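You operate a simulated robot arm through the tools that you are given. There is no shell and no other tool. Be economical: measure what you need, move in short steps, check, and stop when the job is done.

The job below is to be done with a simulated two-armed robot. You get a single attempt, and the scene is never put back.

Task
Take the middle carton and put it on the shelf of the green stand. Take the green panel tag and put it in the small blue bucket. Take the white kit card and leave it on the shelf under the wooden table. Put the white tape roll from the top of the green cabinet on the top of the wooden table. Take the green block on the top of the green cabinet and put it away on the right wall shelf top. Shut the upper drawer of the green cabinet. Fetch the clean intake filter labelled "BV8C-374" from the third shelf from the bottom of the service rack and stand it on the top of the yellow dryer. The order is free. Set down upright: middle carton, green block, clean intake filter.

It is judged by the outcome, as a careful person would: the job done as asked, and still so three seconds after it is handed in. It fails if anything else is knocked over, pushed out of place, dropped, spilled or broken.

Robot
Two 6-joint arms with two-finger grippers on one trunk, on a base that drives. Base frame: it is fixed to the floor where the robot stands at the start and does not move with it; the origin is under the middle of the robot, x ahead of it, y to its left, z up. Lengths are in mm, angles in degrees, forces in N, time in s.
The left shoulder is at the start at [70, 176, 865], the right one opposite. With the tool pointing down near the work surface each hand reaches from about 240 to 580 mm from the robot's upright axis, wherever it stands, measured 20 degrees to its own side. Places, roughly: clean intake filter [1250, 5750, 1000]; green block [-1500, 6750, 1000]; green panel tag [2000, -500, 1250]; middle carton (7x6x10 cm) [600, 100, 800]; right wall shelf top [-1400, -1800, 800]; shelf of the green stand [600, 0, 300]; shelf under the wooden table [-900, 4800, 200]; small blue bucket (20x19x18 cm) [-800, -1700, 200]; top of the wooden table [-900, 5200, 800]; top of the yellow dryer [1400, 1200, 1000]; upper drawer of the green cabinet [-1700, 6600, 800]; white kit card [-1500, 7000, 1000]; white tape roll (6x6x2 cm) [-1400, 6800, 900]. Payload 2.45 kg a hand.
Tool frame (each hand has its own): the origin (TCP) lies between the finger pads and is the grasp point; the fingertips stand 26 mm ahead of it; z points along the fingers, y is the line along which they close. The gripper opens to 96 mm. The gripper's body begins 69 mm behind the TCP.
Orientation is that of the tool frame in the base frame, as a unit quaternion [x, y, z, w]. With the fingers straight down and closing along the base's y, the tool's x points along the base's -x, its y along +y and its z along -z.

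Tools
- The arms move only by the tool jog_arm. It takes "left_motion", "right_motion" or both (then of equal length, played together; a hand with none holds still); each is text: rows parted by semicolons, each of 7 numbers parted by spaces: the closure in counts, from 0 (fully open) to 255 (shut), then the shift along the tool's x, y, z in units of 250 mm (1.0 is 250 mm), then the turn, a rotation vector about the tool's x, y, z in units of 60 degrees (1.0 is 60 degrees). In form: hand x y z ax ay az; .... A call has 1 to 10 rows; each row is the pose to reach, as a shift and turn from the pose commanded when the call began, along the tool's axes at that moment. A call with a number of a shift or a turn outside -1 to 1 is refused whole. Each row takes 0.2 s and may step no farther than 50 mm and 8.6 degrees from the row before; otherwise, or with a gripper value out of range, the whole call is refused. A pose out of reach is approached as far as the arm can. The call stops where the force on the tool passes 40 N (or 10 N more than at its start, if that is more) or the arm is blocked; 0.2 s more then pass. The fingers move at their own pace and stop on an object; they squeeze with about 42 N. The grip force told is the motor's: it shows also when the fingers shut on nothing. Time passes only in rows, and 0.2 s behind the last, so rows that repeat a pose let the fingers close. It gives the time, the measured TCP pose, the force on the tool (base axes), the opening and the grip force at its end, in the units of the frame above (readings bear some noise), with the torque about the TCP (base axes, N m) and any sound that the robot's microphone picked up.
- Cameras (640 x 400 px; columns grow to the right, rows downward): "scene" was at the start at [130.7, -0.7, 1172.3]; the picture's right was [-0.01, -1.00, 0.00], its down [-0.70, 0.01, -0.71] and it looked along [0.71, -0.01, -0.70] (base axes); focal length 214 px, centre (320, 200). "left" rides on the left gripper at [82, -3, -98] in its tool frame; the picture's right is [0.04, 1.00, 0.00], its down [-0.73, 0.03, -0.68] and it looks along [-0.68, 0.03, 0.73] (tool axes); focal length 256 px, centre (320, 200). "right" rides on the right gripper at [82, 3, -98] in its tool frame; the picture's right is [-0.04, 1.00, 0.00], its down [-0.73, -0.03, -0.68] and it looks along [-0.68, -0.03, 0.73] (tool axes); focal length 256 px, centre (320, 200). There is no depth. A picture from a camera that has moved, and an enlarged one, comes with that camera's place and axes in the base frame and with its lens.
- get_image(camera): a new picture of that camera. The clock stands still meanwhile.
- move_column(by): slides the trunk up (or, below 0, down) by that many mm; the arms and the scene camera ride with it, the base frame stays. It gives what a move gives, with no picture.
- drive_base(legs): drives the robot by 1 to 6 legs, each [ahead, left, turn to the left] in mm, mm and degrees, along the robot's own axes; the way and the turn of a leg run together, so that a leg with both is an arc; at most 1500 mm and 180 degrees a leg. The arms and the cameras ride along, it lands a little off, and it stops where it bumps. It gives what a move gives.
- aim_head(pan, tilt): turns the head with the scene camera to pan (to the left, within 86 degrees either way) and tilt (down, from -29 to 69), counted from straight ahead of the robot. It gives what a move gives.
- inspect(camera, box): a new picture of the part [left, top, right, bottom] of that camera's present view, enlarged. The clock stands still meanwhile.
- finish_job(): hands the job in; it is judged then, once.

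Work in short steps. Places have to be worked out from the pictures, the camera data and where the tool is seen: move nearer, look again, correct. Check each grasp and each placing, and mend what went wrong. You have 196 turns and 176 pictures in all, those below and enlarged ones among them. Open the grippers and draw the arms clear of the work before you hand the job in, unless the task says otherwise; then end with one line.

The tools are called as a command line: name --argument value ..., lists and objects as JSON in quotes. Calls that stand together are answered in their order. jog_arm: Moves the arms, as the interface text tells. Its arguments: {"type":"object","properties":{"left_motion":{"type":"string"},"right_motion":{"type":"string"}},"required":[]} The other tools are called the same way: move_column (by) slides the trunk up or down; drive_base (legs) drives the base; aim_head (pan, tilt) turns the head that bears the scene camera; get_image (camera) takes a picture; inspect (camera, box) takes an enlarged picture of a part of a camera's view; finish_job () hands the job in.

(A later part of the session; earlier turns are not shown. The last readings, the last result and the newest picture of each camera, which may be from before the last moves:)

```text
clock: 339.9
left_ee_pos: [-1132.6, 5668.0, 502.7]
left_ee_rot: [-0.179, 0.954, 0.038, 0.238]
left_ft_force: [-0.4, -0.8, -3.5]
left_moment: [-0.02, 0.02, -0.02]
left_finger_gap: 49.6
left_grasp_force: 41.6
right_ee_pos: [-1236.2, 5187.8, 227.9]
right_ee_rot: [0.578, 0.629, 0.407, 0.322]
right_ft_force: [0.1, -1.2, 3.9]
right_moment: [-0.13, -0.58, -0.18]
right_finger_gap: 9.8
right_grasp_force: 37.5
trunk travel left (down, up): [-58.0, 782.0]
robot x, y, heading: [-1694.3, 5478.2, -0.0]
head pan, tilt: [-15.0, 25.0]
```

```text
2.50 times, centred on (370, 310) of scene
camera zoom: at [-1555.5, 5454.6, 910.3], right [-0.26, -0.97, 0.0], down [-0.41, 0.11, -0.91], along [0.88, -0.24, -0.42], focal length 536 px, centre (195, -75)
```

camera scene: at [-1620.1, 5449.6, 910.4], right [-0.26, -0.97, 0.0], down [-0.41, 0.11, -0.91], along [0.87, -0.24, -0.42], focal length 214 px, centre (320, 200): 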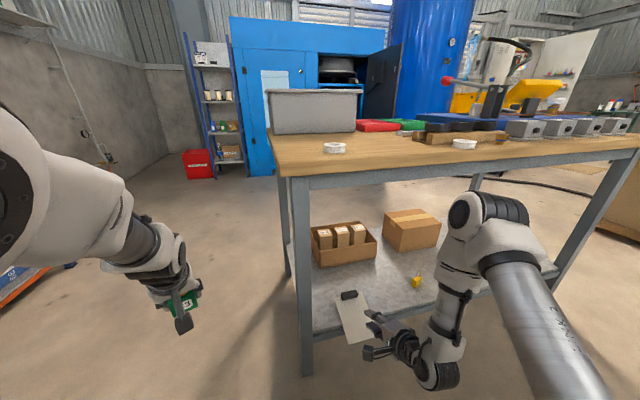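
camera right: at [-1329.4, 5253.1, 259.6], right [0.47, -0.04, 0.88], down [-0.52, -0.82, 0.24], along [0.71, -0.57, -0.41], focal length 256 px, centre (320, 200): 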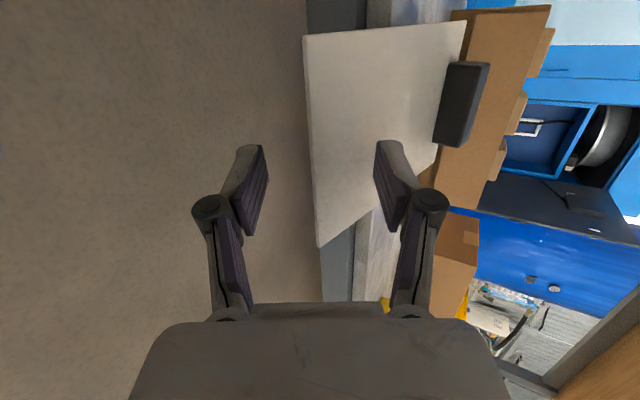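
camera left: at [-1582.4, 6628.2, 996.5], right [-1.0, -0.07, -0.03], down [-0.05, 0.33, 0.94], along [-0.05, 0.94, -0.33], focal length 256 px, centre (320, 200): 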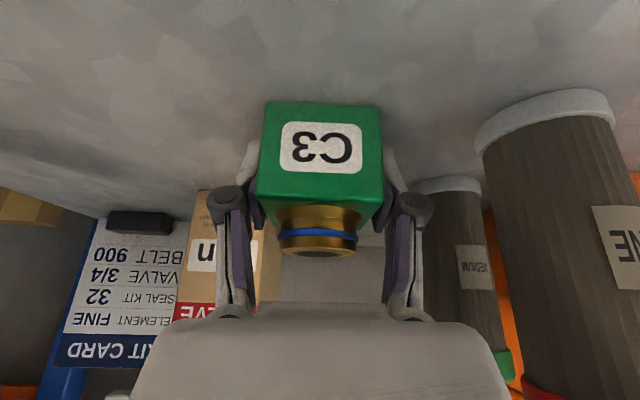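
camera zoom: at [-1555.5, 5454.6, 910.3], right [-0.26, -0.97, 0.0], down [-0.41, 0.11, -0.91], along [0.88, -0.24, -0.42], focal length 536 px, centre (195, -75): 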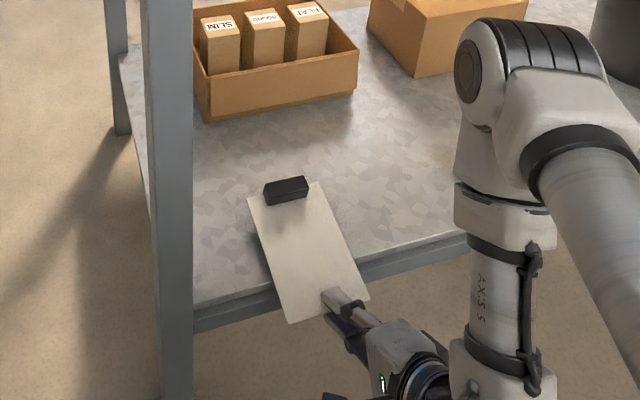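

The edge is gripped. I lift a little more and slide the card 110 mm inward with the arm.

jog_arm --right_motion "255 0.002 0.028 -0.015 0 0 0; 255 -0.009 0.069 0.062 0 0 0; 255 -0.02 0.11 0.139 0 0 0; 255 -0.03 0.151 0.216 0 0 0; 255 -0.041 0.192 0.293 0 0 0; 255 -0.052 0.233 0.37 0 0 0; 255 -0.052 0.233 0.37 0 0 0"

inspect --camera "scene" --box '[260, 200, 480, 360]'

```text
clock: 340.8
left_ee_pos: [-1132.9, 5667.2, 502.8]
left_ee_rot: [-0.178, 0.955, 0.037, 0.236]
left_ft_force: [0.5, -0.3, -2.5]
left_moment: [0.0, -0.01, -0.03]
left_finger_gap: 49.3
left_grasp_force: 42.0
right_ee_pos: [-1196.0, 5189.1, 232.8]
right_ee_rot: [0.583, 0.631, 0.404, 0.313]
right_ft_force: [-4.6, 0.1, 2.3]
right_moment: [-0.08, -0.4, -0.01]
right_finger_gap: 8.7
right_grasp_force: 36.4
trunk travel left (down, up): [-58.0, 782.0]
robot x, y, heading: [-1694.6, 5479.8, -0.4]
head pan, tilt: [-15.0, 25.0]
stopped in row 4 (right hand): the force on the tool passed its limit at 87 N (the readings are from after the stop); the commanded pose is now the measured one
```

```text
2.50 times, centred on (370, 280) of scene
camera zoom: at [-1555.7, 5454.0, 910.2], right [-0.26, -0.96, 0.0], down [-0.41, 0.11, -0.91], along [0.87, -0.24, -0.42], focal length 536 px, centre (195, 0)
```

zoom: 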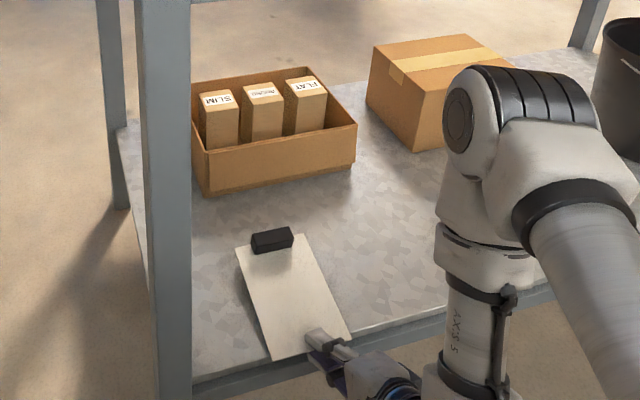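

The lower finger met the shelf edge. I raise 22 mm and continue 75 mm inward.

jog_arm --right_motion "255 0.014 -0.02 -0.053 0 0 0; 255 0.006 0.06 -0.09 0 0 0; 255 0.006 0.085 -0.06 0 0 0; 255 -0.005 0.118 0.01 0 0 0; 255 -0.015 0.151 0.08 0 0 0; 255 -0.025 0.185 0.15 0 0 0; 255 -0.032 0.217 0.222 0 0 0; 255 -0.032 0.217 0.222 0 0 0"

inspect --camera "scene" --box '[260, 200, 480, 360]'

```text
clock: 342.6
left_ee_pos: [-1134.0, 5665.9, 501.9]
left_ee_rot: [-0.18, 0.954, 0.039, 0.238]
left_ft_force: [-0.2, 0.5, -2.5]
left_moment: [-0.02, 0.0, -0.04]
left_finger_gap: 49.3
left_grasp_force: 42.0
right_ee_pos: [-1119.3, 5187.5, 251.9]
right_ee_rot: [0.583, 0.631, 0.403, 0.314]
right_ft_force: [-1.5, 0.4, 1.6]
right_moment: [-0.07, -0.35, -0.04]
right_finger_gap: 5.9
right_grasp_force: 34.0
trunk travel left (down, up): [-58.0, 782.0]
robot x, y, heading: [-1694.9, 5480.5, -0.2]
head pan, tilt: [-15.0, 25.0]
```

```text
2.50 times, centred on (370, 280) of scene
camera zoom: at [-1556.2, 5454.2, 910.4], right [-0.26, -0.96, 0.0], down [-0.41, 0.11, -0.91], along [0.87, -0.24, -0.42], focal length 536 px, centre (195, 0)
```

zoom: 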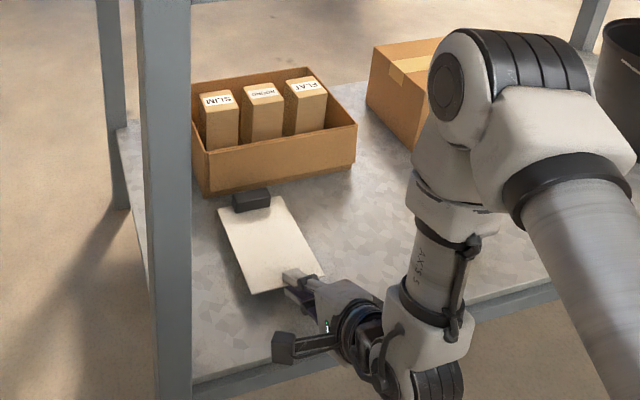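

The card is now fully over the shelf. I lower slightly, open just enough and withdraw.

jog_arm --right_motion "255 -0.003 -0.03 0.016 0 0 0; 255 -0.005 -0.06 0.032 0 0 0; 215 -0.005 -0.06 0.032 0 0 0; 200 -0.005 -0.05 0.025 0 0 0; 200 0.005 -0.08 -0.05 0 0 0; 200 0.016 -0.11 -0.125 0 0 0; 200 0.027 -0.14 -0.2 0 0 0; 200 0.027 -0.08 -0.25 0 0 0; 200 0.027 -0.08 -0.35 0 0 0; 200 0.027 -0.08 -0.45 0 0 0"

inspect --camera "scene" --box '[260, 200, 480, 360]'

```text
clock: 343.2
left_ee_pos: [-1133.8, 5665.4, 501.9]
left_ee_rot: [-0.178, 0.954, 0.038, 0.237]
left_ft_force: [0.0, 0.0, -3.6]
left_moment: [0.01, 0.01, 0.05]
left_finger_gap: 49.5
left_grasp_force: 41.8
right_ee_pos: [-1118.7, 5188.4, 241.3]
right_ee_rot: [0.582, 0.628, 0.406, 0.318]
right_ft_force: [-3.0, 2.5, 10.6]
right_moment: [-0.1, -0.19, -0.06]
right_finger_gap: 18.1
right_grasp_force: 0.0
trunk travel left (down, up): [-58.0, 782.0]
robot x, y, heading: [-1695.2, 5479.3, -0.4]
head pan, tilt: [-15.0, 25.0]
stopped in row 3 (right hand): the force on the tool passed its limit at 46 N (the readings are from after the stop); the commanded pose is now the measured one
```

```text
2.50 times, centred on (370, 280) of scene
camera zoom: at [-1557.0, 5454.4, 910.5], right [-0.26, -0.96, 0.0], down [-0.41, 0.11, -0.91], along [0.87, -0.24, -0.42], focal length 536 px, centre (195, 0)
```

zoom: 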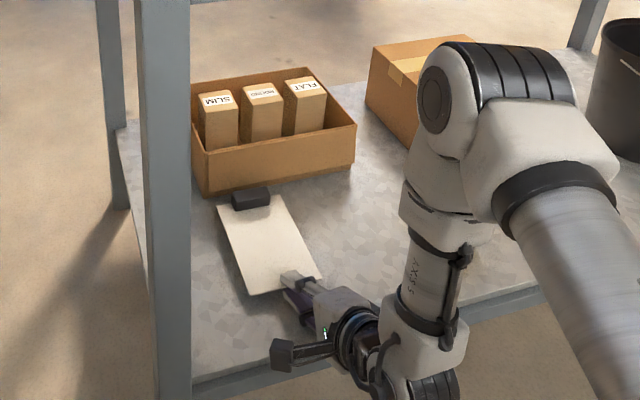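

jog_arm --right_motion "200 0.005 0 -0.03 0 0 0; 200 0.012 -0.035 -0.09 0 0 0; 200 0.02 -0.065 -0.15 0 0 0; 200 0.03 -0.1 -0.21 0 0 0; 200 0.039 -0.135 -0.28 0 0 0; 200 0.049 -0.17 -0.35 0 0 0; 200 0.059 -0.18 -0.43 0 0 0; 200 0.069 -0.18 -0.52 0 0 0; 200 0.069 -0.18 -0.52 0 0 0"

inspect --camera "scene" --box '[260, 200, 480, 360]'

```text
clock: 345.2
left_ee_pos: [-1133.8, 5665.5, 501.4]
left_ee_rot: [-0.177, 0.954, 0.038, 0.237]
left_ft_force: [0.3, -0.1, -3.2]
left_moment: [0.02, 0.01, 0.02]
left_finger_gap: 49.6
left_grasp_force: 42.1
right_ee_pos: [-1257.5, 5186.8, 261.5]
right_ee_rot: [0.583, 0.629, 0.404, 0.316]
right_ft_force: [0.1, -1.0, -0.1]
right_moment: [0.03, 0.04, 0.03]
right_finger_gap: 20.9
right_grasp_force: 0.1
trunk travel left (down, up): [-58.0, 782.0]
robot x, y, heading: [-1695.5, 5476.1, -0.5]
head pan, tilt: [-15.0, 25.0]
```

```text
2.50 times, centred on (370, 280) of scene
camera zoom: at [-1556.2, 5453.9, 910.4], right [-0.26, -0.96, 0.0], down [-0.41, 0.11, -0.91], along [0.87, -0.24, -0.42], focal length 536 px, centre (195, 0)
```

zoom: 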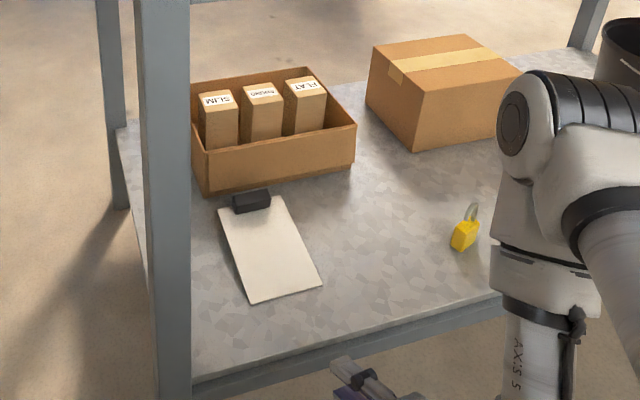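

The card lies fully on the shelf under the table. Next is the filter: I back off, raise the trunk, roll the right tool back to its normal grip and drive north-east toward the service rack.

drive_base --legs '[[-320, 0, 0]]'

move_column --by 400

jog_arm --right_motion "0 0 0 0 0 0 -0.14; 0 0 0 0 0 0 -0.28; 0 0 0 0 0 0 -0.42; 0 0 0 0 0 0 -0.56; 0 0 0 0 0 0 -0.7; 0 0 0 0 0 0 -0.84; 0 0 0 0 0 0 -0.98; 0 0 0 0 0 0 -0.98"

jog_arm --right_motion "0 0 0 0 0 0 -0.14; 0 0 0 0 0 0 -0.28; 0 0 0 0 0 0 -0.42; 0 0 0 0 0 0 -0.52; 0 0 0 0 0 0 -0.52"

drive_base --legs '[[0, 500, 0], [1500, 0, 0], [850, 0, 0]]'

aim_head --pan 0 --tilt 15

get_image --camera "scene"

```text
clock: 347.4
left_ee_pos: [-1456.3, 5667.0, 501.8]
left_ee_rot: [-0.177, 0.955, 0.037, 0.237]
left_ft_force: [0.1, -0.6, -3.5]
left_moment: [0.01, -0.01, 0.01]
left_finger_gap: 49.5
left_grasp_force: 42.1
right_ee_pos: [-1580.5, 5188.9, 261.9]
right_ee_rot: [0.583, 0.629, 0.405, 0.317]
right_ft_force: [0.6, -0.7, -0.6]
right_moment: [0.0, 0.01, 0.05]
right_finger_gap: 20.6
right_grasp_force: 0.0
trunk travel left (down, up): [-58.0, 782.0]
robot x, y, heading: [-2018.1, 5476.8, -0.5]
head pan, tilt: [-15.0, 25.0]
```

```text
clock: 351.2
left_ee_pos: [-1456.2, 5667.6, 901.9]
left_ee_rot: [-0.177, 0.955, 0.038, 0.237]
left_ft_force: [0.9, -0.9, -3.2]
left_moment: [0.04, 0.0, 0.0]
left_finger_gap: 49.4
left_grasp_force: 41.7
right_ee_pos: [-1580.1, 5190.4, 662.5]
right_ee_rot: [0.584, 0.628, 0.405, 0.316]
right_ft_force: [0.6, 0.4, -0.3]
right_moment: [0.01, 0.0, -0.01]
right_finger_gap: 20.7
right_grasp_force: 0.0
trunk travel left (down, up): [-458.0, 382.0]
robot x, y, heading: [-2019.3, 5479.1, -0.6]
head pan, tilt: [-15.0, 25.0]
```

```text
clock: 353.0
left_ee_pos: [-1455.6, 5667.4, 902.7]
left_ee_rot: [-0.178, 0.954, 0.038, 0.237]
left_ft_force: [0.5, -0.6, -2.4]
left_moment: [0.02, -0.03, 0.01]
left_finger_gap: 49.7
left_grasp_force: 42.1
right_ee_pos: [-1581.0, 5189.2, 662.7]
right_ee_rot: [0.199, 0.834, 0.196, 0.475]
right_ft_force: [0.6, 0.4, -0.5]
right_moment: [0.01, 0.0, 0.01]
right_finger_gap: 95.9
right_grasp_force: 0.0
trunk travel left (down, up): [-458.0, 382.0]
robot x, y, heading: [-2017.5, 5484.1, -0.3]
head pan, tilt: [-15.0, 25.0]
```

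```text
clock: 354.2
left_ee_pos: [-1456.7, 5665.5, 902.3]
left_ee_rot: [-0.176, 0.954, 0.037, 0.238]
left_ft_force: [-0.7, -0.5, -2.3]
left_moment: [-0.02, 0.01, -0.01]
left_finger_gap: 49.4
left_grasp_force: 41.9
right_ee_pos: [-1567.6, 5239.0, 658.6]
right_ee_rot: [0.079, 0.853, 0.138, 0.497]
right_ft_force: [0.3, -0.6, 0.6]
right_moment: [0.02, -0.03, -0.01]
right_finger_gap: 96.1
right_grasp_force: 0.0
right hand out of reach, approached as far as the arm can: row 1, 2, 3, 4, 5
trunk travel left (down, up): [-458.0, 382.0]
robot x, y, heading: [-2017.1, 5480.6, -0.7]
head pan, tilt: [-15.0, 25.0]
```

```text
clock: 368.1
left_ee_pos: [858.7, 6077.1, 901.7]
left_ee_rot: [-0.159, 0.958, 0.033, 0.237]
left_ft_force: [0.3, -0.3, -2.4]
left_moment: [-0.01, -0.01, -0.02]
left_finger_gap: 49.3
left_grasp_force: 42.7
right_ee_pos: [731.0, 5655.0, 658.1]
right_ee_rot: [0.096, 0.851, 0.128, 0.5]
right_ft_force: [-0.3, 0.0, -0.7]
right_moment: [-0.01, -0.04, 0.0]
right_finger_gap: 95.9
right_grasp_force: 0.0
trunk travel left (down, up): [-458.0, 382.0]
robot x, y, heading: [290.3, 5912.4, -2.5]
head pan, tilt: [-15.0, 25.0]
```

```text
clock: 368.9
left_ee_pos: [859.5, 6078.9, 902.1]
left_ee_rot: [-0.159, 0.958, 0.033, 0.237]
left_ft_force: [1.4, 1.0, -2.2]
left_moment: [0.01, 0.0, -0.02]
left_finger_gap: 49.4
left_grasp_force: 41.4
right_ee_pos: [732.0, 5655.6, 660.3]
right_ee_rot: [0.096, 0.851, 0.129, 0.5]
right_ft_force: [-0.1, 0.1, -0.8]
right_moment: [0.0, 0.03, 0.01]
right_finger_gap: 95.9
right_grasp_force: 0.0
trunk travel left (down, up): [-458.0, 382.0]
robot x, y, heading: [293.2, 5916.3, -2.5]
head pan, tilt: [0.0, 15.0]
```

```text
38 pictures are left
camera scene: at [433.3, 5907.7, 1326.5], right [-0.05, -1.0, 0.0], down [-0.26, 0.01, -0.97], along [0.96, -0.05, -0.26], focal length 214 px, centre (320, 200)
```

scene: 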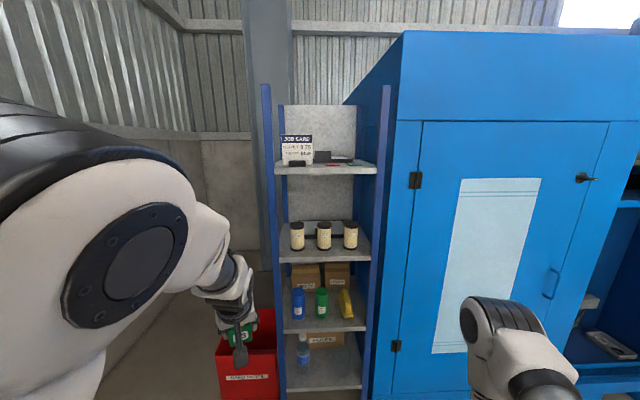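

The third shelf from the bottom holds three round filters. I zoom in on their labels.

inspect --camera "scene" --box '[275, 205, 375, 270]'

```text
6.15 times, centred on (325, 238) of scene
camera zoom: at [433.3, 5907.7, 1326.5], right [-0.05, -1.0, 0.0], down [-0.26, 0.01, -0.97], along [0.96, -0.05, -0.26], focal length 1320 px, centre (289, -31)
```

zoom: 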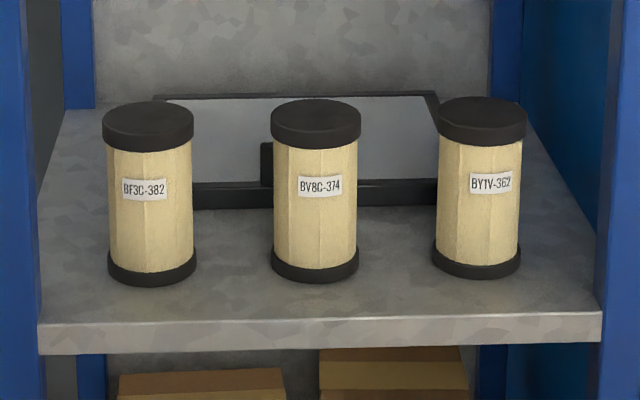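

The middle one is "BV8C-374". The right tool is still rolled 18°, so I level it while extending forward, and raise the trunk.

jog_arm --right_motion "0 -0.058 0.004 0.105 0.038 -0.006 -0.066; 0 -0.116 0.008 0.21 0.077 -0.012 -0.133; 0 -0.173 0.012 0.315 0.115 -0.019 -0.2; 0 -0.231 0.016 0.42 0.153 -0.025 -0.265; 0 -0.231 0.016 0.42 0.153 -0.025 -0.265"

move_column --by 350

get_image --camera "right"

```text
clock: 370.1
left_ee_pos: [859.2, 6078.6, 901.6]
left_ee_rot: [-0.159, 0.958, 0.033, 0.237]
left_ft_force: [-0.2, 0.6, -2.6]
left_moment: [0.01, -0.01, -0.01]
left_finger_gap: 49.3
left_grasp_force: 42.0
right_ee_pos: [866.4, 5630.5, 644.6]
right_ee_rot: [0.047, 0.858, 0.095, 0.503]
right_ft_force: [-0.1, -0.3, 0.4]
right_moment: [0.02, -0.04, 0.03]
right_finger_gap: 96.2
right_grasp_force: 0.0
right hand out of reach, approached as far as the arm can: row 1, 2, 3, 4, 5
trunk travel left (down, up): [-458.0, 382.0]
robot x, y, heading: [290.8, 5914.5, -2.7]
head pan, tilt: [0.0, 15.0]
```

```text
clock: 373.5
left_ee_pos: [860.1, 6080.0, 1252.2]
left_ee_rot: [-0.158, 0.958, 0.033, 0.237]
left_ft_force: [0.7, -0.1, -3.0]
left_moment: [0.02, 0.0, 0.02]
left_finger_gap: 49.4
left_grasp_force: 42.1
right_ee_pos: [865.8, 5630.8, 995.4]
right_ee_rot: [0.048, 0.857, 0.095, 0.504]
right_ft_force: [0.9, 0.1, -0.4]
right_moment: [0.01, -0.02, 0.0]
right_finger_gap: 96.1
right_grasp_force: 0.1
trunk travel left (down, up): [-808.0, 32.0]
robot x, y, heading: [289.7, 5911.7, -2.9]
head pan, tilt: [0.0, 15.0]
```

```text
36 pictures are left
camera right: at [741.0, 5635.2, 971.0], right [0.0, 0.97, 0.25], down [-0.23, -0.24, 0.94], along [0.97, -0.06, 0.23], focal length 256 px, centre (320, 200)
```

right: 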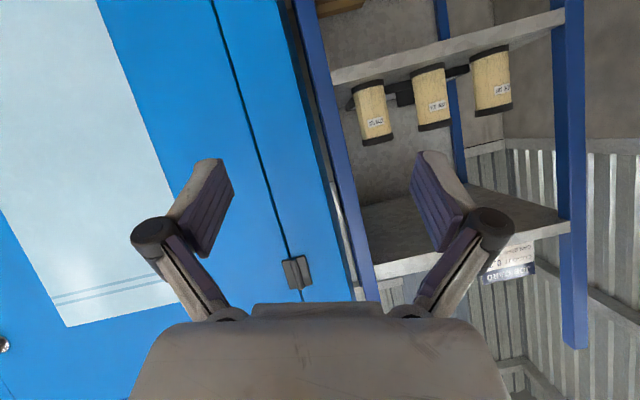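

Roll is still 12°. I try again while moving the hand inward 70 mm, closer to the arm's natural zone.

jog_arm --right_motion "0 0.017 0.09 0.01 0.03 -0.005 -0.03; 0 0.034 0.18 0.02 0.07 -0.011 -0.075; 0 0.05 0.274 0.032 0.11 -0.017 -0.115; 0 0.05 0.274 0.032 0.146 -0.023 -0.153; 0 0.05 0.274 0.032 0.146 -0.023 -0.153"

```text
clock: 374.7
left_ee_pos: [859.8, 6079.0, 1253.4]
left_ee_rot: [-0.158, 0.958, 0.033, 0.237]
left_ft_force: [0.3, -0.6, -3.1]
left_moment: [0.02, 0.01, 0.01]
left_finger_gap: 49.2
left_grasp_force: 41.4
right_ee_pos: [885.6, 5633.0, 992.0]
right_ee_rot: [0.034, 0.859, 0.09, 0.503]
right_ft_force: [-1.1, 0.6, 0.1]
right_moment: [0.01, -0.01, -0.01]
right_finger_gap: 95.7
right_grasp_force: 0.1
right hand out of reach, approached as far as the arm can: row 1, 2, 3, 4, 5
trunk travel left (down, up): [-808.0, 32.0]
robot x, y, heading: [290.3, 5909.9, -2.4]
head pan, tilt: [0.0, 15.0]
```

The wrist seems to sit in an awkward joint branch. I bring the tool to straight-down first; from there the forward tilt worked well before.

jog_arm --right_motion "0 0 0 0 0.025 0.125 -0.004; 0 0 0 0 0.05 0.25 -0.008; 0 0 0 0 0.076 0.375 -0.011; 0 0 0 0 0.101 0.5 -0.015; 0 0 0 0 0.126 0.625 -0.019; 0 0 0 0 0.152 0.75 -0.022; 0 0 0 0 0.177 0.875 -0.026; 0 0 0 0 0.202 1 -0.03; 0 0 0 0 0.202 1 -0.03"

```text
clock: 376.7
left_ee_pos: [860.7, 6079.4, 1251.6]
left_ee_rot: [-0.159, 0.958, 0.032, 0.237]
left_ft_force: [-0.2, 0.6, -3.1]
left_moment: [-0.04, 0.04, -0.02]
left_finger_gap: 49.6
left_grasp_force: 41.5
right_ee_pos: [893.3, 5658.0, 995.3]
right_ee_rot: [0.058, 0.995, 0.077, 0.037]
right_ft_force: [-4.1, -10.2, -1.0]
right_moment: [0.82, -0.27, 0.09]
right_finger_gap: 95.8
right_grasp_force: 0.1
right hand out of reach, approached as far as the arm can: row 6, 7, 8, 9
trunk travel left (down, up): [-808.0, 32.0]
robot x, y, heading: [288.9, 5916.9, -2.8]
head pan, tilt: [0.0, 15.0]
```

The hand is at 650 mm, beyond the straight-down zone. I back the base off 150 mm and retract the hand 150 mm while finishing the levelling.

drive_base --legs '[[-150, 0, 2.5]]'

jog_arm --right_motion "0 0.15 0 0 0 0 0; 0 0.3 0 0 0 0 0; 0 0.45 0 0 0.04 0.02 -0.02; 0 0.55 0 0 0.08 0.04 -0.04; 0 0.6 0 0 0.12 0.07 -0.06; 0 0.6 0 0 0.157 0.07 -0.08; 0 0.6 0 0 0.157 0.07 -0.08"

```text
clock: 378.1
left_ee_pos: [705.0, 6109.2, 1250.1]
left_ee_rot: [-0.181, 0.954, 0.039, 0.236]
left_ft_force: [-0.8, -0.3, -2.3]
left_moment: [0.0, 0.03, -0.03]
left_finger_gap: 49.5
left_grasp_force: 42.0
right_ee_pos: [752.3, 5673.6, 991.9]
right_ee_rot: [-0.009, 0.999, 0.038, 0.028]
right_ft_force: [-0.1, -0.3, -0.5]
right_moment: [-0.01, 0.01, 0.03]
right_finger_gap: 96.0
right_grasp_force: 0.2
trunk travel left (down, up): [-808.0, 32.0]
robot x, y, heading: [142.5, 5919.8, 0.1]
head pan, tilt: [0.0, 15.0]
```

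```text
clock: 379.7
left_ee_pos: [701.8, 6108.3, 1252.1]
left_ee_rot: [-0.181, 0.954, 0.038, 0.236]
left_ft_force: [0.0, 0.5, -3.0]
left_moment: [0.04, -0.01, 0.02]
left_finger_gap: 49.4
left_grasp_force: 42.0
right_ee_pos: [599.6, 5673.5, 984.4]
right_ee_rot: [-0.049, 0.998, -0.046, -0.005]
right_ft_force: [-0.1, -0.3, 0.9]
right_moment: [-0.03, 0.01, 0.01]
right_finger_gap: 96.0
right_grasp_force: 0.0
trunk travel left (down, up): [-808.0, 32.0]
robot x, y, heading: [141.5, 5917.3, 0.2]
head pan, tilt: [0.0, 15.0]
```

Level and in reach again. Now I tilt forward about 60° while extending 80 mm.

jog_arm --right_motion "0 -0.04 0 0 -0.003 -0.125 0.016; 0 -0.08 0 0 -0.007 -0.25 0.032; 0 -0.12 0 0 -0.01 -0.375 0.048; 0 -0.16 0 0 -0.014 -0.5 0.064; 0 -0.2 0 0 -0.017 -0.625 0.08; 0 -0.24 0 0 -0.02 -0.75 0.095; 0 -0.28 0 0 -0.024 -0.875 0.111; 0 -0.32 0 0 -0.027 -1 0.127; 0 -0.32 0 0 -0.027 -1 0.127"

get_image --camera "right"

```text
clock: 381.7
left_ee_pos: [701.1, 6109.9, 1252.6]
left_ee_rot: [-0.181, 0.954, 0.038, 0.237]
left_ft_force: [-0.1, 0.3, -2.1]
left_moment: [-0.01, -0.03, -0.01]
left_finger_gap: 49.4
left_grasp_force: 42.3
right_ee_pos: [744.5, 5680.5, 964.1]
right_ee_rot: [-0.014, 0.883, -0.093, 0.46]
right_ft_force: [-0.6, 0.5, 0.8]
right_moment: [0.01, -0.01, -0.01]
right_finger_gap: 96.1
right_grasp_force: 0.0
right hand out of reach, approached as far as the arm can: row 1, 2, 3, 4, 5, 6, 7, 8, 9
trunk travel left (down, up): [-808.0, 32.0]
robot x, y, heading: [143.8, 5917.0, -0.0]
head pan, tilt: [0.0, 15.0]
```

```text
35 pictures are left
camera right: at [618.9, 5689.4, 950.6], right [0.08, 0.99, -0.14], down [-0.13, 0.15, 0.98], along [0.99, -0.06, 0.14], focal length 256 px, centre (320, 200)
```

right: 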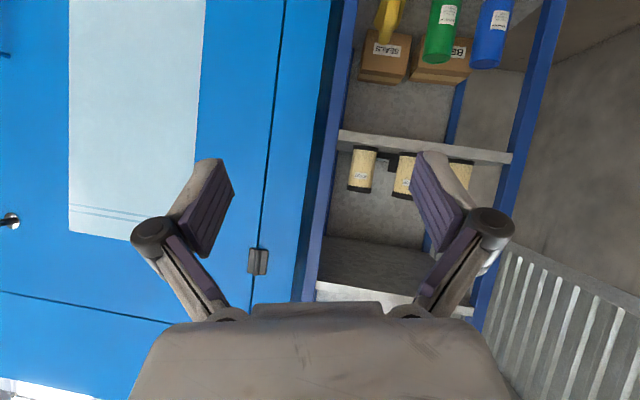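

jog_arm --right_motion "0 0 0 0 -0.072 -0.008 0.053; 0 0 0 0 -0.144 -0.015 0.107; 0 0 0 0 -0.144 -0.015 0.107"

```text
clock: 382.5
left_ee_pos: [701.9, 6108.4, 1252.0]
left_ee_rot: [-0.181, 0.954, 0.039, 0.236]
left_ft_force: [-0.5, -0.1, -3.1]
left_moment: [0.02, -0.01, 0.01]
left_finger_gap: 49.5
left_grasp_force: 41.5
right_ee_pos: [745.0, 5682.7, 963.6]
right_ee_rot: [-0.014, 0.883, -0.092, 0.46]
right_ft_force: [-0.2, -0.5, 0.1]
right_moment: [0.03, 0.03, 0.01]
right_finger_gap: 96.1
right_grasp_force: 0.0
right hand out of reach, approached as far as the arm can: row 1, 2, 3
trunk travel left (down, up): [-808.0, 32.0]
robot x, y, heading: [142.1, 5918.2, 0.0]
head pan, tilt: [0.0, 15.0]
```

The hand is 360 mm below the shoulder, which spoils this tilt. I lower the trunk 380 mm and raise the hand back up relative to it while levelling.

move_column --by -380

jog_arm --right_motion "0 -0.16 -0.035 -0.11 0 0 0; 0 -0.32 -0.07 -0.22 0 0 0; 0 -0.48 -0.105 -0.33 0 0 0; 0 -0.64 -0.14 -0.44 0 0 0; 0 -0.8 -0.175 -0.55 0 0 0; 0 -0.96 -0.21 -0.66 -0.05 -0.005 0.035; 0 -0.96 -0.21 -0.66 -0.1 -0.01 0.07; 0 -0.96 -0.21 -0.66 -0.144 -0.015 0.107; 0 -0.96 -0.21 -0.66 -0.144 -0.015 0.107"

```text
clock: 386.2
left_ee_pos: [701.6, 6110.1, 872.3]
left_ee_rot: [-0.181, 0.954, 0.039, 0.237]
left_ft_force: [0.0, -0.3, -2.4]
left_moment: [-0.01, -0.02, 0.04]
left_finger_gap: 49.3
left_grasp_force: 42.2
right_ee_pos: [745.1, 5682.2, 583.6]
right_ee_rot: [-0.015, 0.884, -0.091, 0.459]
right_ft_force: [0.1, 0.2, 0.0]
right_moment: [0.0, 0.0, -0.03]
right_finger_gap: 96.0
right_grasp_force: 0.0
trunk travel left (down, up): [-428.0, 412.0]
robot x, y, heading: [144.1, 5918.2, 0.3]
head pan, tilt: [0.0, 15.0]
```

```text
clock: 388.2
left_ee_pos: [702.3, 6109.0, 871.5]
left_ee_rot: [-0.181, 0.954, 0.038, 0.236]
left_ft_force: [0.8, 0.4, -2.9]
left_moment: [-0.02, -0.01, -0.01]
left_finger_gap: 49.3
left_grasp_force: 42.5
right_ee_pos: [764.3, 5685.3, 884.3]
right_ee_rot: [0.002, 0.885, -0.078, 0.458]
right_ft_force: [-0.5, 0.9, 0.5]
right_moment: [-0.01, 0.01, 0.0]
right_finger_gap: 96.0
right_grasp_force: 0.1
right hand out of reach, approached as far as the arm can: row 2, 3, 4, 6, 7, 8, 9
trunk travel left (down, up): [-428.0, 412.0]
robot x, y, heading: [142.3, 5919.7, -0.2]
head pan, tilt: [0.0, 15.0]
```

jog_arm --right_motion "0 -0.13 -0.022 -0.09 0 0 0; 0 -0.259 -0.044 -0.181 -0.045 -0.005 0.022; 0 -0.36 -0.06 -0.25 -0.09 -0.01 0.044; 0 -0.36 -0.06 -0.25 -0.134 -0.014 0.066; 0 -0.36 -0.06 -0.25 -0.134 -0.014 0.066"

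get_image --camera "right"

```text
clock: 389.4
left_ee_pos: [702.1, 6108.9, 872.5]
left_ee_rot: [-0.182, 0.954, 0.039, 0.236]
left_ft_force: [0.6, 0.3, -1.7]
left_moment: [-0.01, 0.02, 0.0]
left_finger_gap: 49.3
left_grasp_force: 42.2
right_ee_pos: [763.7, 5691.3, 990.3]
right_ee_rot: [0.015, 0.894, -0.044, 0.446]
right_ft_force: [0.0, 0.0, 0.0]
right_moment: [-0.03, 0.0, 0.02]
right_finger_gap: 95.8
right_grasp_force: 0.0
right hand out of reach, approached as far as the arm can: row 3, 4
trunk travel left (down, up): [-428.0, 412.0]
robot x, y, heading: [141.0, 5919.2, 0.0]
head pan, tilt: [0.0, 15.0]
```

```text
34 pictures are left
camera right: at [637.4, 5700.8, 982.1], right [0.09, 1.0, -0.03], down [-0.1, 0.04, 0.99], along [0.99, -0.09, 0.1], focal length 256 px, centre (320, 200)
```

right: 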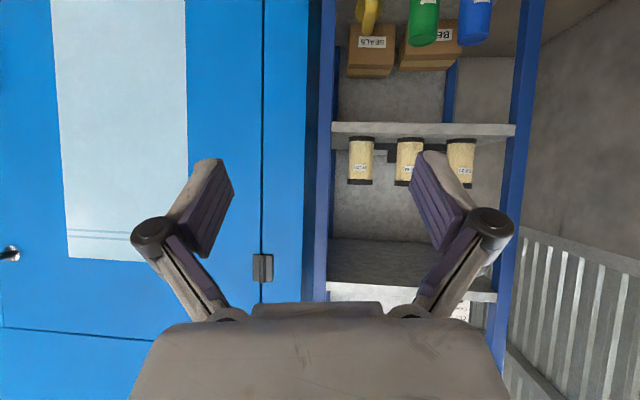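

Triangulating, the BV8C-374 filter stands at about (1260, 5846), z 887 to 1000, 60 mm wide. I trim the last roll error, then drive left 155 mm and ahead 330 mm.

jog_arm --right_motion "0 0 0 0 -0.045 0 0.006; 0 0 0 0 -0.088 0 0.012; 0 0 0 0 -0.088 0 0.012"

drive_base --legs '[[0, 160, 0], [330, 0, 0]]'

get_image --camera "right"

```text
clock: 390.2
left_ee_pos: [701.7, 6108.8, 872.3]
left_ee_rot: [-0.181, 0.954, 0.038, 0.236]
left_ft_force: [-0.4, -0.8, -2.6]
left_moment: [0.01, 0.02, 0.02]
left_finger_gap: 49.1
left_grasp_force: 42.0
right_ee_pos: [755.1, 5686.8, 980.3]
right_ee_rot: [0.011, 0.907, -0.029, 0.42]
right_ft_force: [0.6, -0.6, -0.9]
right_moment: [0.05, 0.01, 0.0]
right_finger_gap: 96.1
right_grasp_force: 0.0
right hand out of reach, approached as far as the arm can: row 1, 2
trunk travel left (down, up): [-428.0, 412.0]
robot x, y, heading: [145.0, 5918.8, 0.3]
head pan, tilt: [0.0, 15.0]
```

```text
clock: 393.4
left_ee_pos: [1037.6, 6272.3, 871.4]
left_ee_rot: [-0.182, 0.954, 0.039, 0.237]
left_ft_force: [0.6, 0.6, -2.9]
left_moment: [0.04, -0.01, 0.0]
left_finger_gap: 49.3
left_grasp_force: 42.0
right_ee_pos: [1092.7, 5851.0, 979.7]
right_ee_rot: [0.011, 0.907, -0.03, 0.419]
right_ft_force: [0.3, 0.9, 0.0]
right_moment: [-0.09, 0.0, 0.04]
right_finger_gap: 96.2
right_grasp_force: 0.1
trunk travel left (down, up): [-428.0, 412.0]
robot x, y, heading: [479.0, 6076.6, 0.3]
head pan, tilt: [0.0, 15.0]
```

```text
33 pictures are left
camera right: at [965.6, 5858.3, 979.5], right [0.07, 1.0, -0.01], down [-0.04, 0.02, 1.0], along [1.0, -0.07, 0.04], focal length 256 px, centre (320, 200)
```

right: 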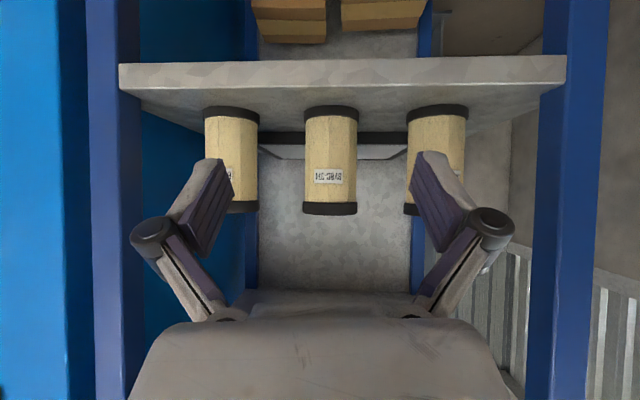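

The filter is centred between the fingers. I lower 38 mm and drive in 160 mm.

move_column --by -36

drive_base --legs '[[152, 0, 0]]'

get_image --camera "right"

```text
clock: 394.2
left_ee_pos: [1036.1, 6272.5, 835.8]
left_ee_rot: [-0.182, 0.953, 0.04, 0.237]
left_ft_force: [0.3, 0.8, -2.4]
left_moment: [0.0, -0.07, 0.01]
left_finger_gap: 49.4
left_grasp_force: 41.9
right_ee_pos: [1091.6, 5850.4, 944.4]
right_ee_rot: [0.01, 0.907, -0.029, 0.421]
right_ft_force: [-0.7, -0.1, 0.9]
right_moment: [-0.03, 0.0, -0.01]
right_finger_gap: 96.2
right_grasp_force: 0.0
trunk travel left (down, up): [-392.0, 448.0]
robot x, y, heading: [480.9, 6078.4, 0.3]
head pan, tilt: [0.0, 15.0]
```

```text
clock: 395.6
left_ee_pos: [1189.2, 6273.3, 835.4]
left_ee_rot: [-0.181, 0.954, 0.038, 0.236]
left_ft_force: [0.4, -1.0, -2.9]
left_moment: [-0.02, 0.01, 0.0]
left_finger_gap: 49.1
left_grasp_force: 42.0
right_ee_pos: [1245.1, 5852.8, 943.7]
right_ee_rot: [0.01, 0.907, -0.028, 0.419]
right_ft_force: [-0.2, -0.1, 0.0]
right_moment: [0.03, -0.03, -0.01]
right_finger_gap: 96.1
right_grasp_force: 0.1
trunk travel left (down, up): [-392.0, 448.0]
robot x, y, heading: [624.3, 6080.8, -0.1]
head pan, tilt: [0.0, 15.0]
```

```text
32 pictures are left
camera right: at [1117.8, 5859.2, 943.1], right [0.07, 1.0, -0.01], down [-0.04, 0.02, 1.0], along [1.0, -0.07, 0.04], focal length 256 px, centre (320, 200)
```

right: 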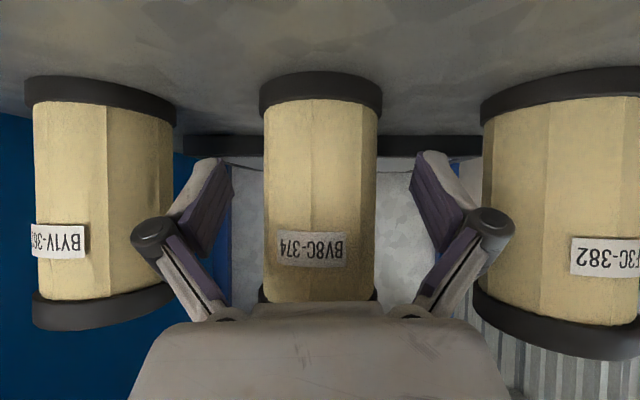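

The BV8C-374 filter is between the pads. I close.

jog_arm --right_motion "60 0 0 0 0 0 0; 130 0 0 0 0 0 0; 255 0 0 0 0 0 0; 255 0 0 0 0 0 0; 255 0 0 0 0 0 0"

move_column --by 45

get_image --camera "right"

```text
clock: 396.8
left_ee_pos: [1187.3, 6273.4, 837.4]
left_ee_rot: [-0.183, 0.953, 0.039, 0.238]
left_ft_force: [0.3, 0.6, -2.5]
left_moment: [-0.05, -0.04, 0.02]
left_finger_gap: 49.4
left_grasp_force: 41.9
right_ee_pos: [1243.1, 5852.2, 946.1]
right_ee_rot: [0.01, 0.906, -0.03, 0.421]
right_ft_force: [-1.6, -0.4, 7.5]
right_moment: [0.26, -0.06, 0.03]
right_finger_gap: 58.7
right_grasp_force: 41.9
trunk travel left (down, up): [-392.0, 448.0]
robot x, y, heading: [628.2, 6080.4, 0.3]
head pan, tilt: [0.0, 15.0]
```

```text
clock: 397.7
left_ee_pos: [1188.6, 6273.2, 880.8]
left_ee_rot: [-0.182, 0.954, 0.039, 0.237]
left_ft_force: [0.0, 0.0, -3.3]
left_moment: [-0.02, 0.01, -0.01]
left_finger_gap: 49.4
left_grasp_force: 42.0
right_ee_pos: [1244.9, 5851.5, 988.8]
right_ee_rot: [0.009, 0.907, -0.028, 0.42]
right_ft_force: [1.1, -0.4, -0.3]
right_moment: [0.02, 0.02, -0.04]
right_finger_gap: 58.1
right_grasp_force: 42.1
trunk travel left (down, up): [-437.0, 403.0]
robot x, y, heading: [626.7, 6078.6, 0.2]
head pan, tilt: [0.0, 15.0]
```

```text
31 pictures are left
camera right: at [1117.1, 5859.1, 988.4], right [0.07, 1.0, -0.01], down [-0.04, 0.02, 1.0], along [1.0, -0.07, 0.04], focal length 256 px, centre (320, 200)
```

right: 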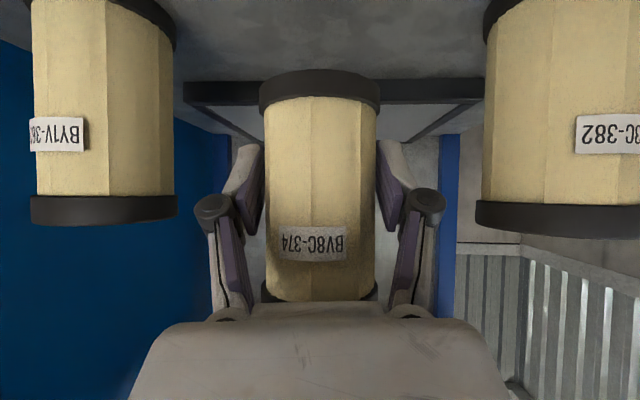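

The filter is lifted clear of the shelf. I back out, turn south and drive down the aisle toward the yellow dryer.

drive_base --legs '[[-560, 0, 0], [0, 0, -90], [1500, 0, 0], [1500, 0, 0], [700, 0, 0]]'

move_column --by 200

aim_head --pan 45 --tilt 15

get_image --camera "scene"

```text
clock: 422.1
left_ee_pos: [207.1, 1828.0, 880.7]
left_ee_rot: [0.553, 0.798, -0.142, 0.193]
left_ft_force: [-0.4, -0.2, -2.3]
left_moment: [0.02, -0.05, 0.0]
left_finger_gap: 49.6
left_grasp_force: 41.8
right_ee_pos: [-215.1, 1780.2, 989.3]
right_ee_rot: [0.655, 0.629, -0.319, 0.273]
right_ft_force: [0.5, 0.3, -0.3]
right_moment: [0.02, 0.01, 0.0]
right_finger_gap: 58.0
right_grasp_force: 42.4
trunk travel left (down, up): [-437.0, 403.0]
robot x, y, heading: [26.7, 2390.4, -90.5]
head pan, tilt: [0.0, 15.0]
```

```text
clock: 424.3
left_ee_pos: [208.4, 1828.3, 1080.9]
left_ee_rot: [0.553, 0.798, -0.142, 0.193]
left_ft_force: [0.0, -0.3, -3.1]
left_moment: [-0.01, 0.02, 0.03]
left_finger_gap: 49.3
left_grasp_force: 41.5
right_ee_pos: [-215.3, 1780.5, 1187.9]
right_ee_rot: [0.654, 0.628, -0.32, 0.274]
right_ft_force: [0.0, 0.4, -1.4]
right_moment: [0.0, -0.01, -0.02]
right_finger_gap: 58.0
right_grasp_force: 42.5
trunk travel left (down, up): [-637.0, 203.0]
robot x, y, heading: [24.8, 2390.9, -90.8]
head pan, tilt: [0.0, 15.0]
```

```text
clock: 425.4
left_ee_pos: [206.5, 1829.0, 1080.7]
left_ee_rot: [0.552, 0.798, -0.142, 0.193]
left_ft_force: [-0.3, 0.6, -2.6]
left_moment: [0.01, 0.02, 0.03]
left_finger_gap: 49.5
left_grasp_force: 42.0
right_ee_pos: [-214.6, 1780.7, 1189.0]
right_ee_rot: [0.654, 0.628, -0.321, 0.275]
right_ft_force: [0.1, -0.6, -0.7]
right_moment: [-0.05, 0.01, 0.0]
right_finger_gap: 57.7
right_grasp_force: 42.0
trunk travel left (down, up): [-637.0, 203.0]
robot x, y, heading: [25.0, 2388.5, -90.8]
head pan, tilt: [45.0, 15.0]
```

```text
30 pictures are left
camera scene: at [87.4, 2273.9, 1505.6], right [-0.72, -0.7, 0.0], down [-0.18, 0.19, -0.97], along [0.67, -0.69, -0.26], focal length 214 px, centre (320, 200)
```

scene: 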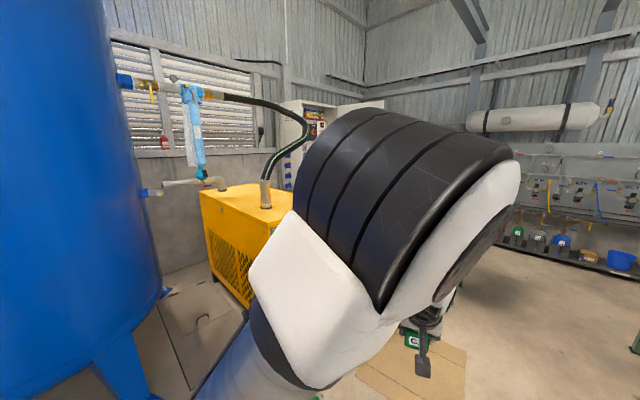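

The left arm hides the dryer. I turn the robot to face south-east for a clear view.

drive_base --legs '[[0, 0, 55]]'

aim_head --pan -4 --tilt 18

get_image --camera "scene"

```text
clock: 428.2
left_ee_pos: [586.9, 2208.6, 1079.7]
left_ee_rot: [0.13, 0.962, -0.038, 0.237]
left_ft_force: [-0.3, 0.1, -2.5]
left_moment: [-0.01, 0.05, 0.03]
left_finger_gap: 49.2
left_grasp_force: 42.1
right_ee_pos: [378.3, 1838.5, 1190.0]
right_ee_rot: [0.296, 0.857, -0.161, 0.39]
right_ft_force: [0.1, 0.2, -1.9]
right_moment: [-0.03, -0.02, 0.0]
right_finger_gap: 57.8
right_grasp_force: 42.1
trunk travel left (down, up): [-637.0, 203.0]
robot x, y, heading: [25.5, 2388.2, -36.8]
head pan, tilt: [45.0, 15.0]
```

```text
clock: 429.4
left_ee_pos: [586.0, 2208.4, 1081.5]
left_ee_rot: [0.129, 0.962, -0.038, 0.236]
left_ft_force: [-0.4, -1.6, -2.7]
left_moment: [-0.03, -0.03, 0.02]
left_finger_gap: 49.5
left_grasp_force: 42.3
right_ee_pos: [378.0, 1839.6, 1190.5]
right_ee_rot: [0.297, 0.857, -0.16, 0.389]
right_ft_force: [0.5, 0.3, -0.6]
right_moment: [-0.03, -0.03, 0.03]
right_finger_gap: 57.8
right_grasp_force: 42.1
trunk travel left (down, up): [-637.0, 203.0]
robot x, y, heading: [22.7, 2390.1, -36.8]
head pan, tilt: [-4.0, 18.0]
```

```text
29 pictures are left
camera scene: at [134.6, 2300.6, 1500.7], right [-0.65, -0.76, 0.0], down [-0.23, 0.2, -0.95], along [0.72, -0.62, -0.31], focal length 214 px, centre (320, 200)
```

scene: 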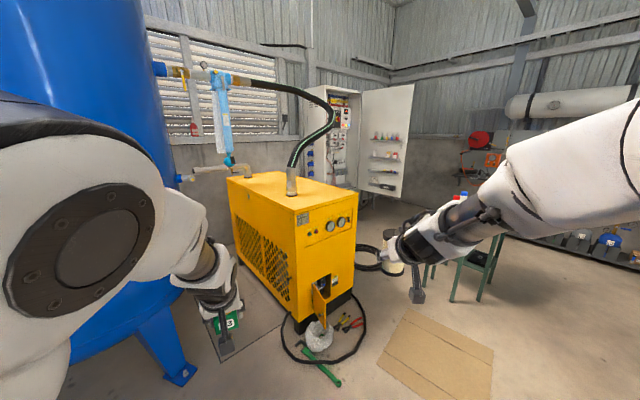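

Now I can place the dryer: its NW top corner is near (1290, 1510), the top near z 980, and the west end of the top is free. The floor in front is cluttered, so I approach from the north-west and first drive most of the way.

drive_base --legs '[[0, 0, -4.4], [830, 310, 0]]'

aim_head --pan -8 --tilt 28

get_image --camera "scene"

```text
clock: 431.5
left_ee_pos: [683.7, 2124.9, 1080.5]
left_ee_rot: [0.166, 0.956, -0.047, 0.235]
left_ft_force: [1.1, 1.4, -3.0]
left_moment: [0.01, 0.0, 0.01]
left_finger_gap: 49.5
left_grasp_force: 42.0
right_ee_pos: [446.1, 1772.5, 1188.8]
right_ee_rot: [0.329, 0.846, -0.175, 0.382]
right_ft_force: [0.6, -0.7, -1.1]
right_moment: [0.03, 0.07, 0.0]
right_finger_gap: 57.9
right_grasp_force: 42.0
trunk travel left (down, up): [-637.0, 203.0]
robot x, y, heading: [136.0, 2350.1, -41.1]
head pan, tilt: [-4.0, 18.0]
stopped in leg 2: the robot was blocked; the commanded pose is now the measured one
```

```text
clock: 432.2
left_ee_pos: [685.1, 2125.4, 1079.4]
left_ee_rot: [0.167, 0.957, -0.047, 0.234]
left_ft_force: [0.5, -0.8, -3.5]
left_moment: [0.0, 0.0, 0.02]
left_finger_gap: 49.4
left_grasp_force: 41.9
right_ee_pos: [447.9, 1771.5, 1188.1]
right_ee_rot: [0.329, 0.846, -0.175, 0.383]
right_ft_force: [-0.2, 0.5, -2.6]
right_moment: [-0.04, 0.02, -0.03]
right_finger_gap: 58.1
right_grasp_force: 41.6
trunk travel left (down, up): [-637.0, 203.0]
robot x, y, heading: [136.2, 2348.9, -41.1]
head pan, tilt: [-8.0, 28.0]
```

```text
28 pictures are left
camera scene: at [234.4, 2246.5, 1484.3], right [-0.76, -0.65, 0.0], down [-0.31, 0.36, -0.88], along [0.58, -0.67, -0.47], focal length 214 px, centre (320, 200)
```

scene: 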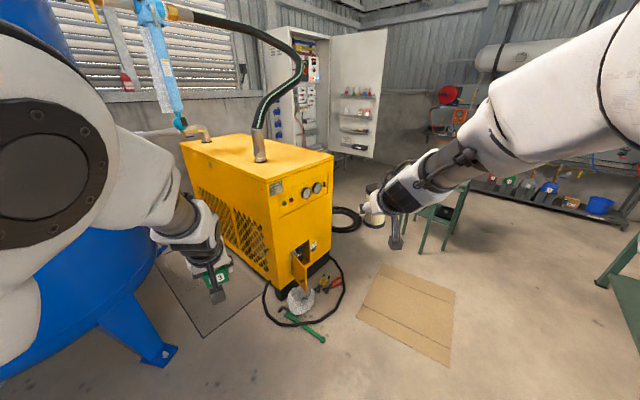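

The base bumped something: probably the black bucket on the floor near (517, 2245). I look down to check it.

aim_head --pan 20 --tilt 60

get_image --camera "scene"

```text
clock: 433.2
left_ee_pos: [682.7, 2125.0, 1080.8]
left_ee_rot: [0.167, 0.956, -0.047, 0.235]
left_ft_force: [-1.0, -0.9, -2.0]
left_moment: [-0.02, -0.05, 0.01]
left_finger_gap: 49.4
left_grasp_force: 41.7
right_ee_pos: [445.0, 1772.9, 1190.5]
right_ee_rot: [0.33, 0.845, -0.175, 0.383]
right_ft_force: [-0.1, 0.3, -0.9]
right_moment: [0.03, 0.0, 0.04]
right_finger_gap: 58.1
right_grasp_force: 42.2
trunk travel left (down, up): [-637.0, 203.0]
robot x, y, heading: [133.5, 2351.4, -41.2]
head pan, tilt: [20.0, 60.0]
```

```text
27 pictures are left
camera scene: at [234.7, 2292.4, 1439.3], right [-0.36, -0.93, 0.0], down [-0.81, 0.31, -0.5], along [0.47, -0.18, -0.87], focal length 214 px, centre (320, 200)
```

scene: 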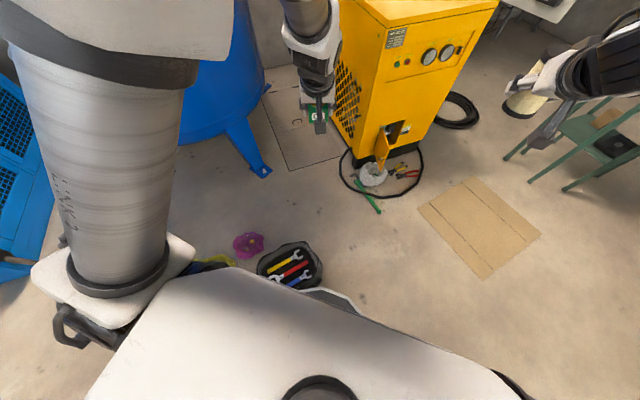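

The bucket still stands; the base only touched it. I back off and go around its south side, then up to the dryer's north-west corner.

drive_base --legs '[[-150, 0, 0], [281, -352, 0], [485, 265, 0], [234, 364, 0]]'

aim_head --pan -8 --tilt 35

get_image --camera "scene"

```text
clock: 441.9
left_ee_pos: [1507.3, 1795.9, 1081.5]
left_ee_rot: [0.16, 0.957, -0.046, 0.236]
left_ft_force: [0.2, -0.5, -2.3]
left_moment: [0.0, 0.02, -0.01]
left_finger_gap: 49.3
left_grasp_force: 42.4
right_ee_pos: [1274.4, 1441.4, 1189.5]
right_ee_rot: [0.326, 0.846, -0.174, 0.383]
right_ft_force: [0.6, 0.4, -1.3]
right_moment: [-0.01, 0.0, -0.01]
right_finger_gap: 57.8
right_grasp_force: 41.7
trunk travel left (down, up): [-637.0, 203.0]
robot x, y, heading: [959.6, 2014.7, -40.6]
head pan, tilt: [20.0, 60.0]
```

```text
clock: 442.8
left_ee_pos: [1509.1, 1795.3, 1080.6]
left_ee_rot: [0.161, 0.957, -0.046, 0.236]
left_ft_force: [0.6, 0.2, -3.6]
left_moment: [0.0, -0.01, 0.02]
left_finger_gap: 49.4
left_grasp_force: 41.7
right_ee_pos: [1275.6, 1441.1, 1190.2]
right_ee_rot: [0.326, 0.847, -0.174, 0.383]
right_ft_force: [-0.1, -0.4, -0.7]
right_moment: [-0.01, -0.02, 0.02]
right_finger_gap: 57.8
right_grasp_force: 42.2
trunk travel left (down, up): [-637.0, 203.0]
robot x, y, heading: [957.9, 2016.8, -40.4]
head pan, tilt: [-8.0, 35.0]
```

```text
26 pictures are left
camera scene: at [1054.5, 1916.5, 1473.5], right [-0.75, -0.66, 0.0], down [-0.38, 0.43, -0.82], along [0.54, -0.61, -0.57], focal length 214 px, centre (320, 200)
```

scene: 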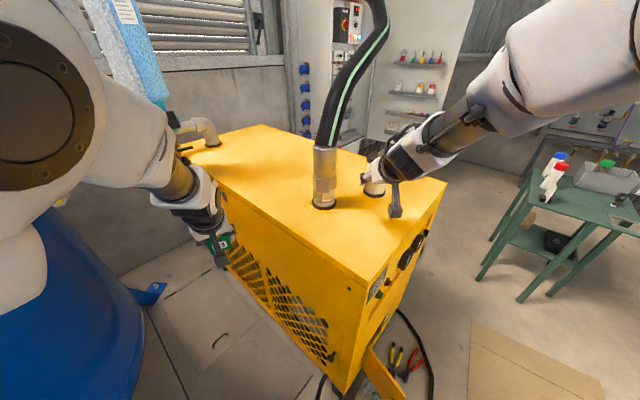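

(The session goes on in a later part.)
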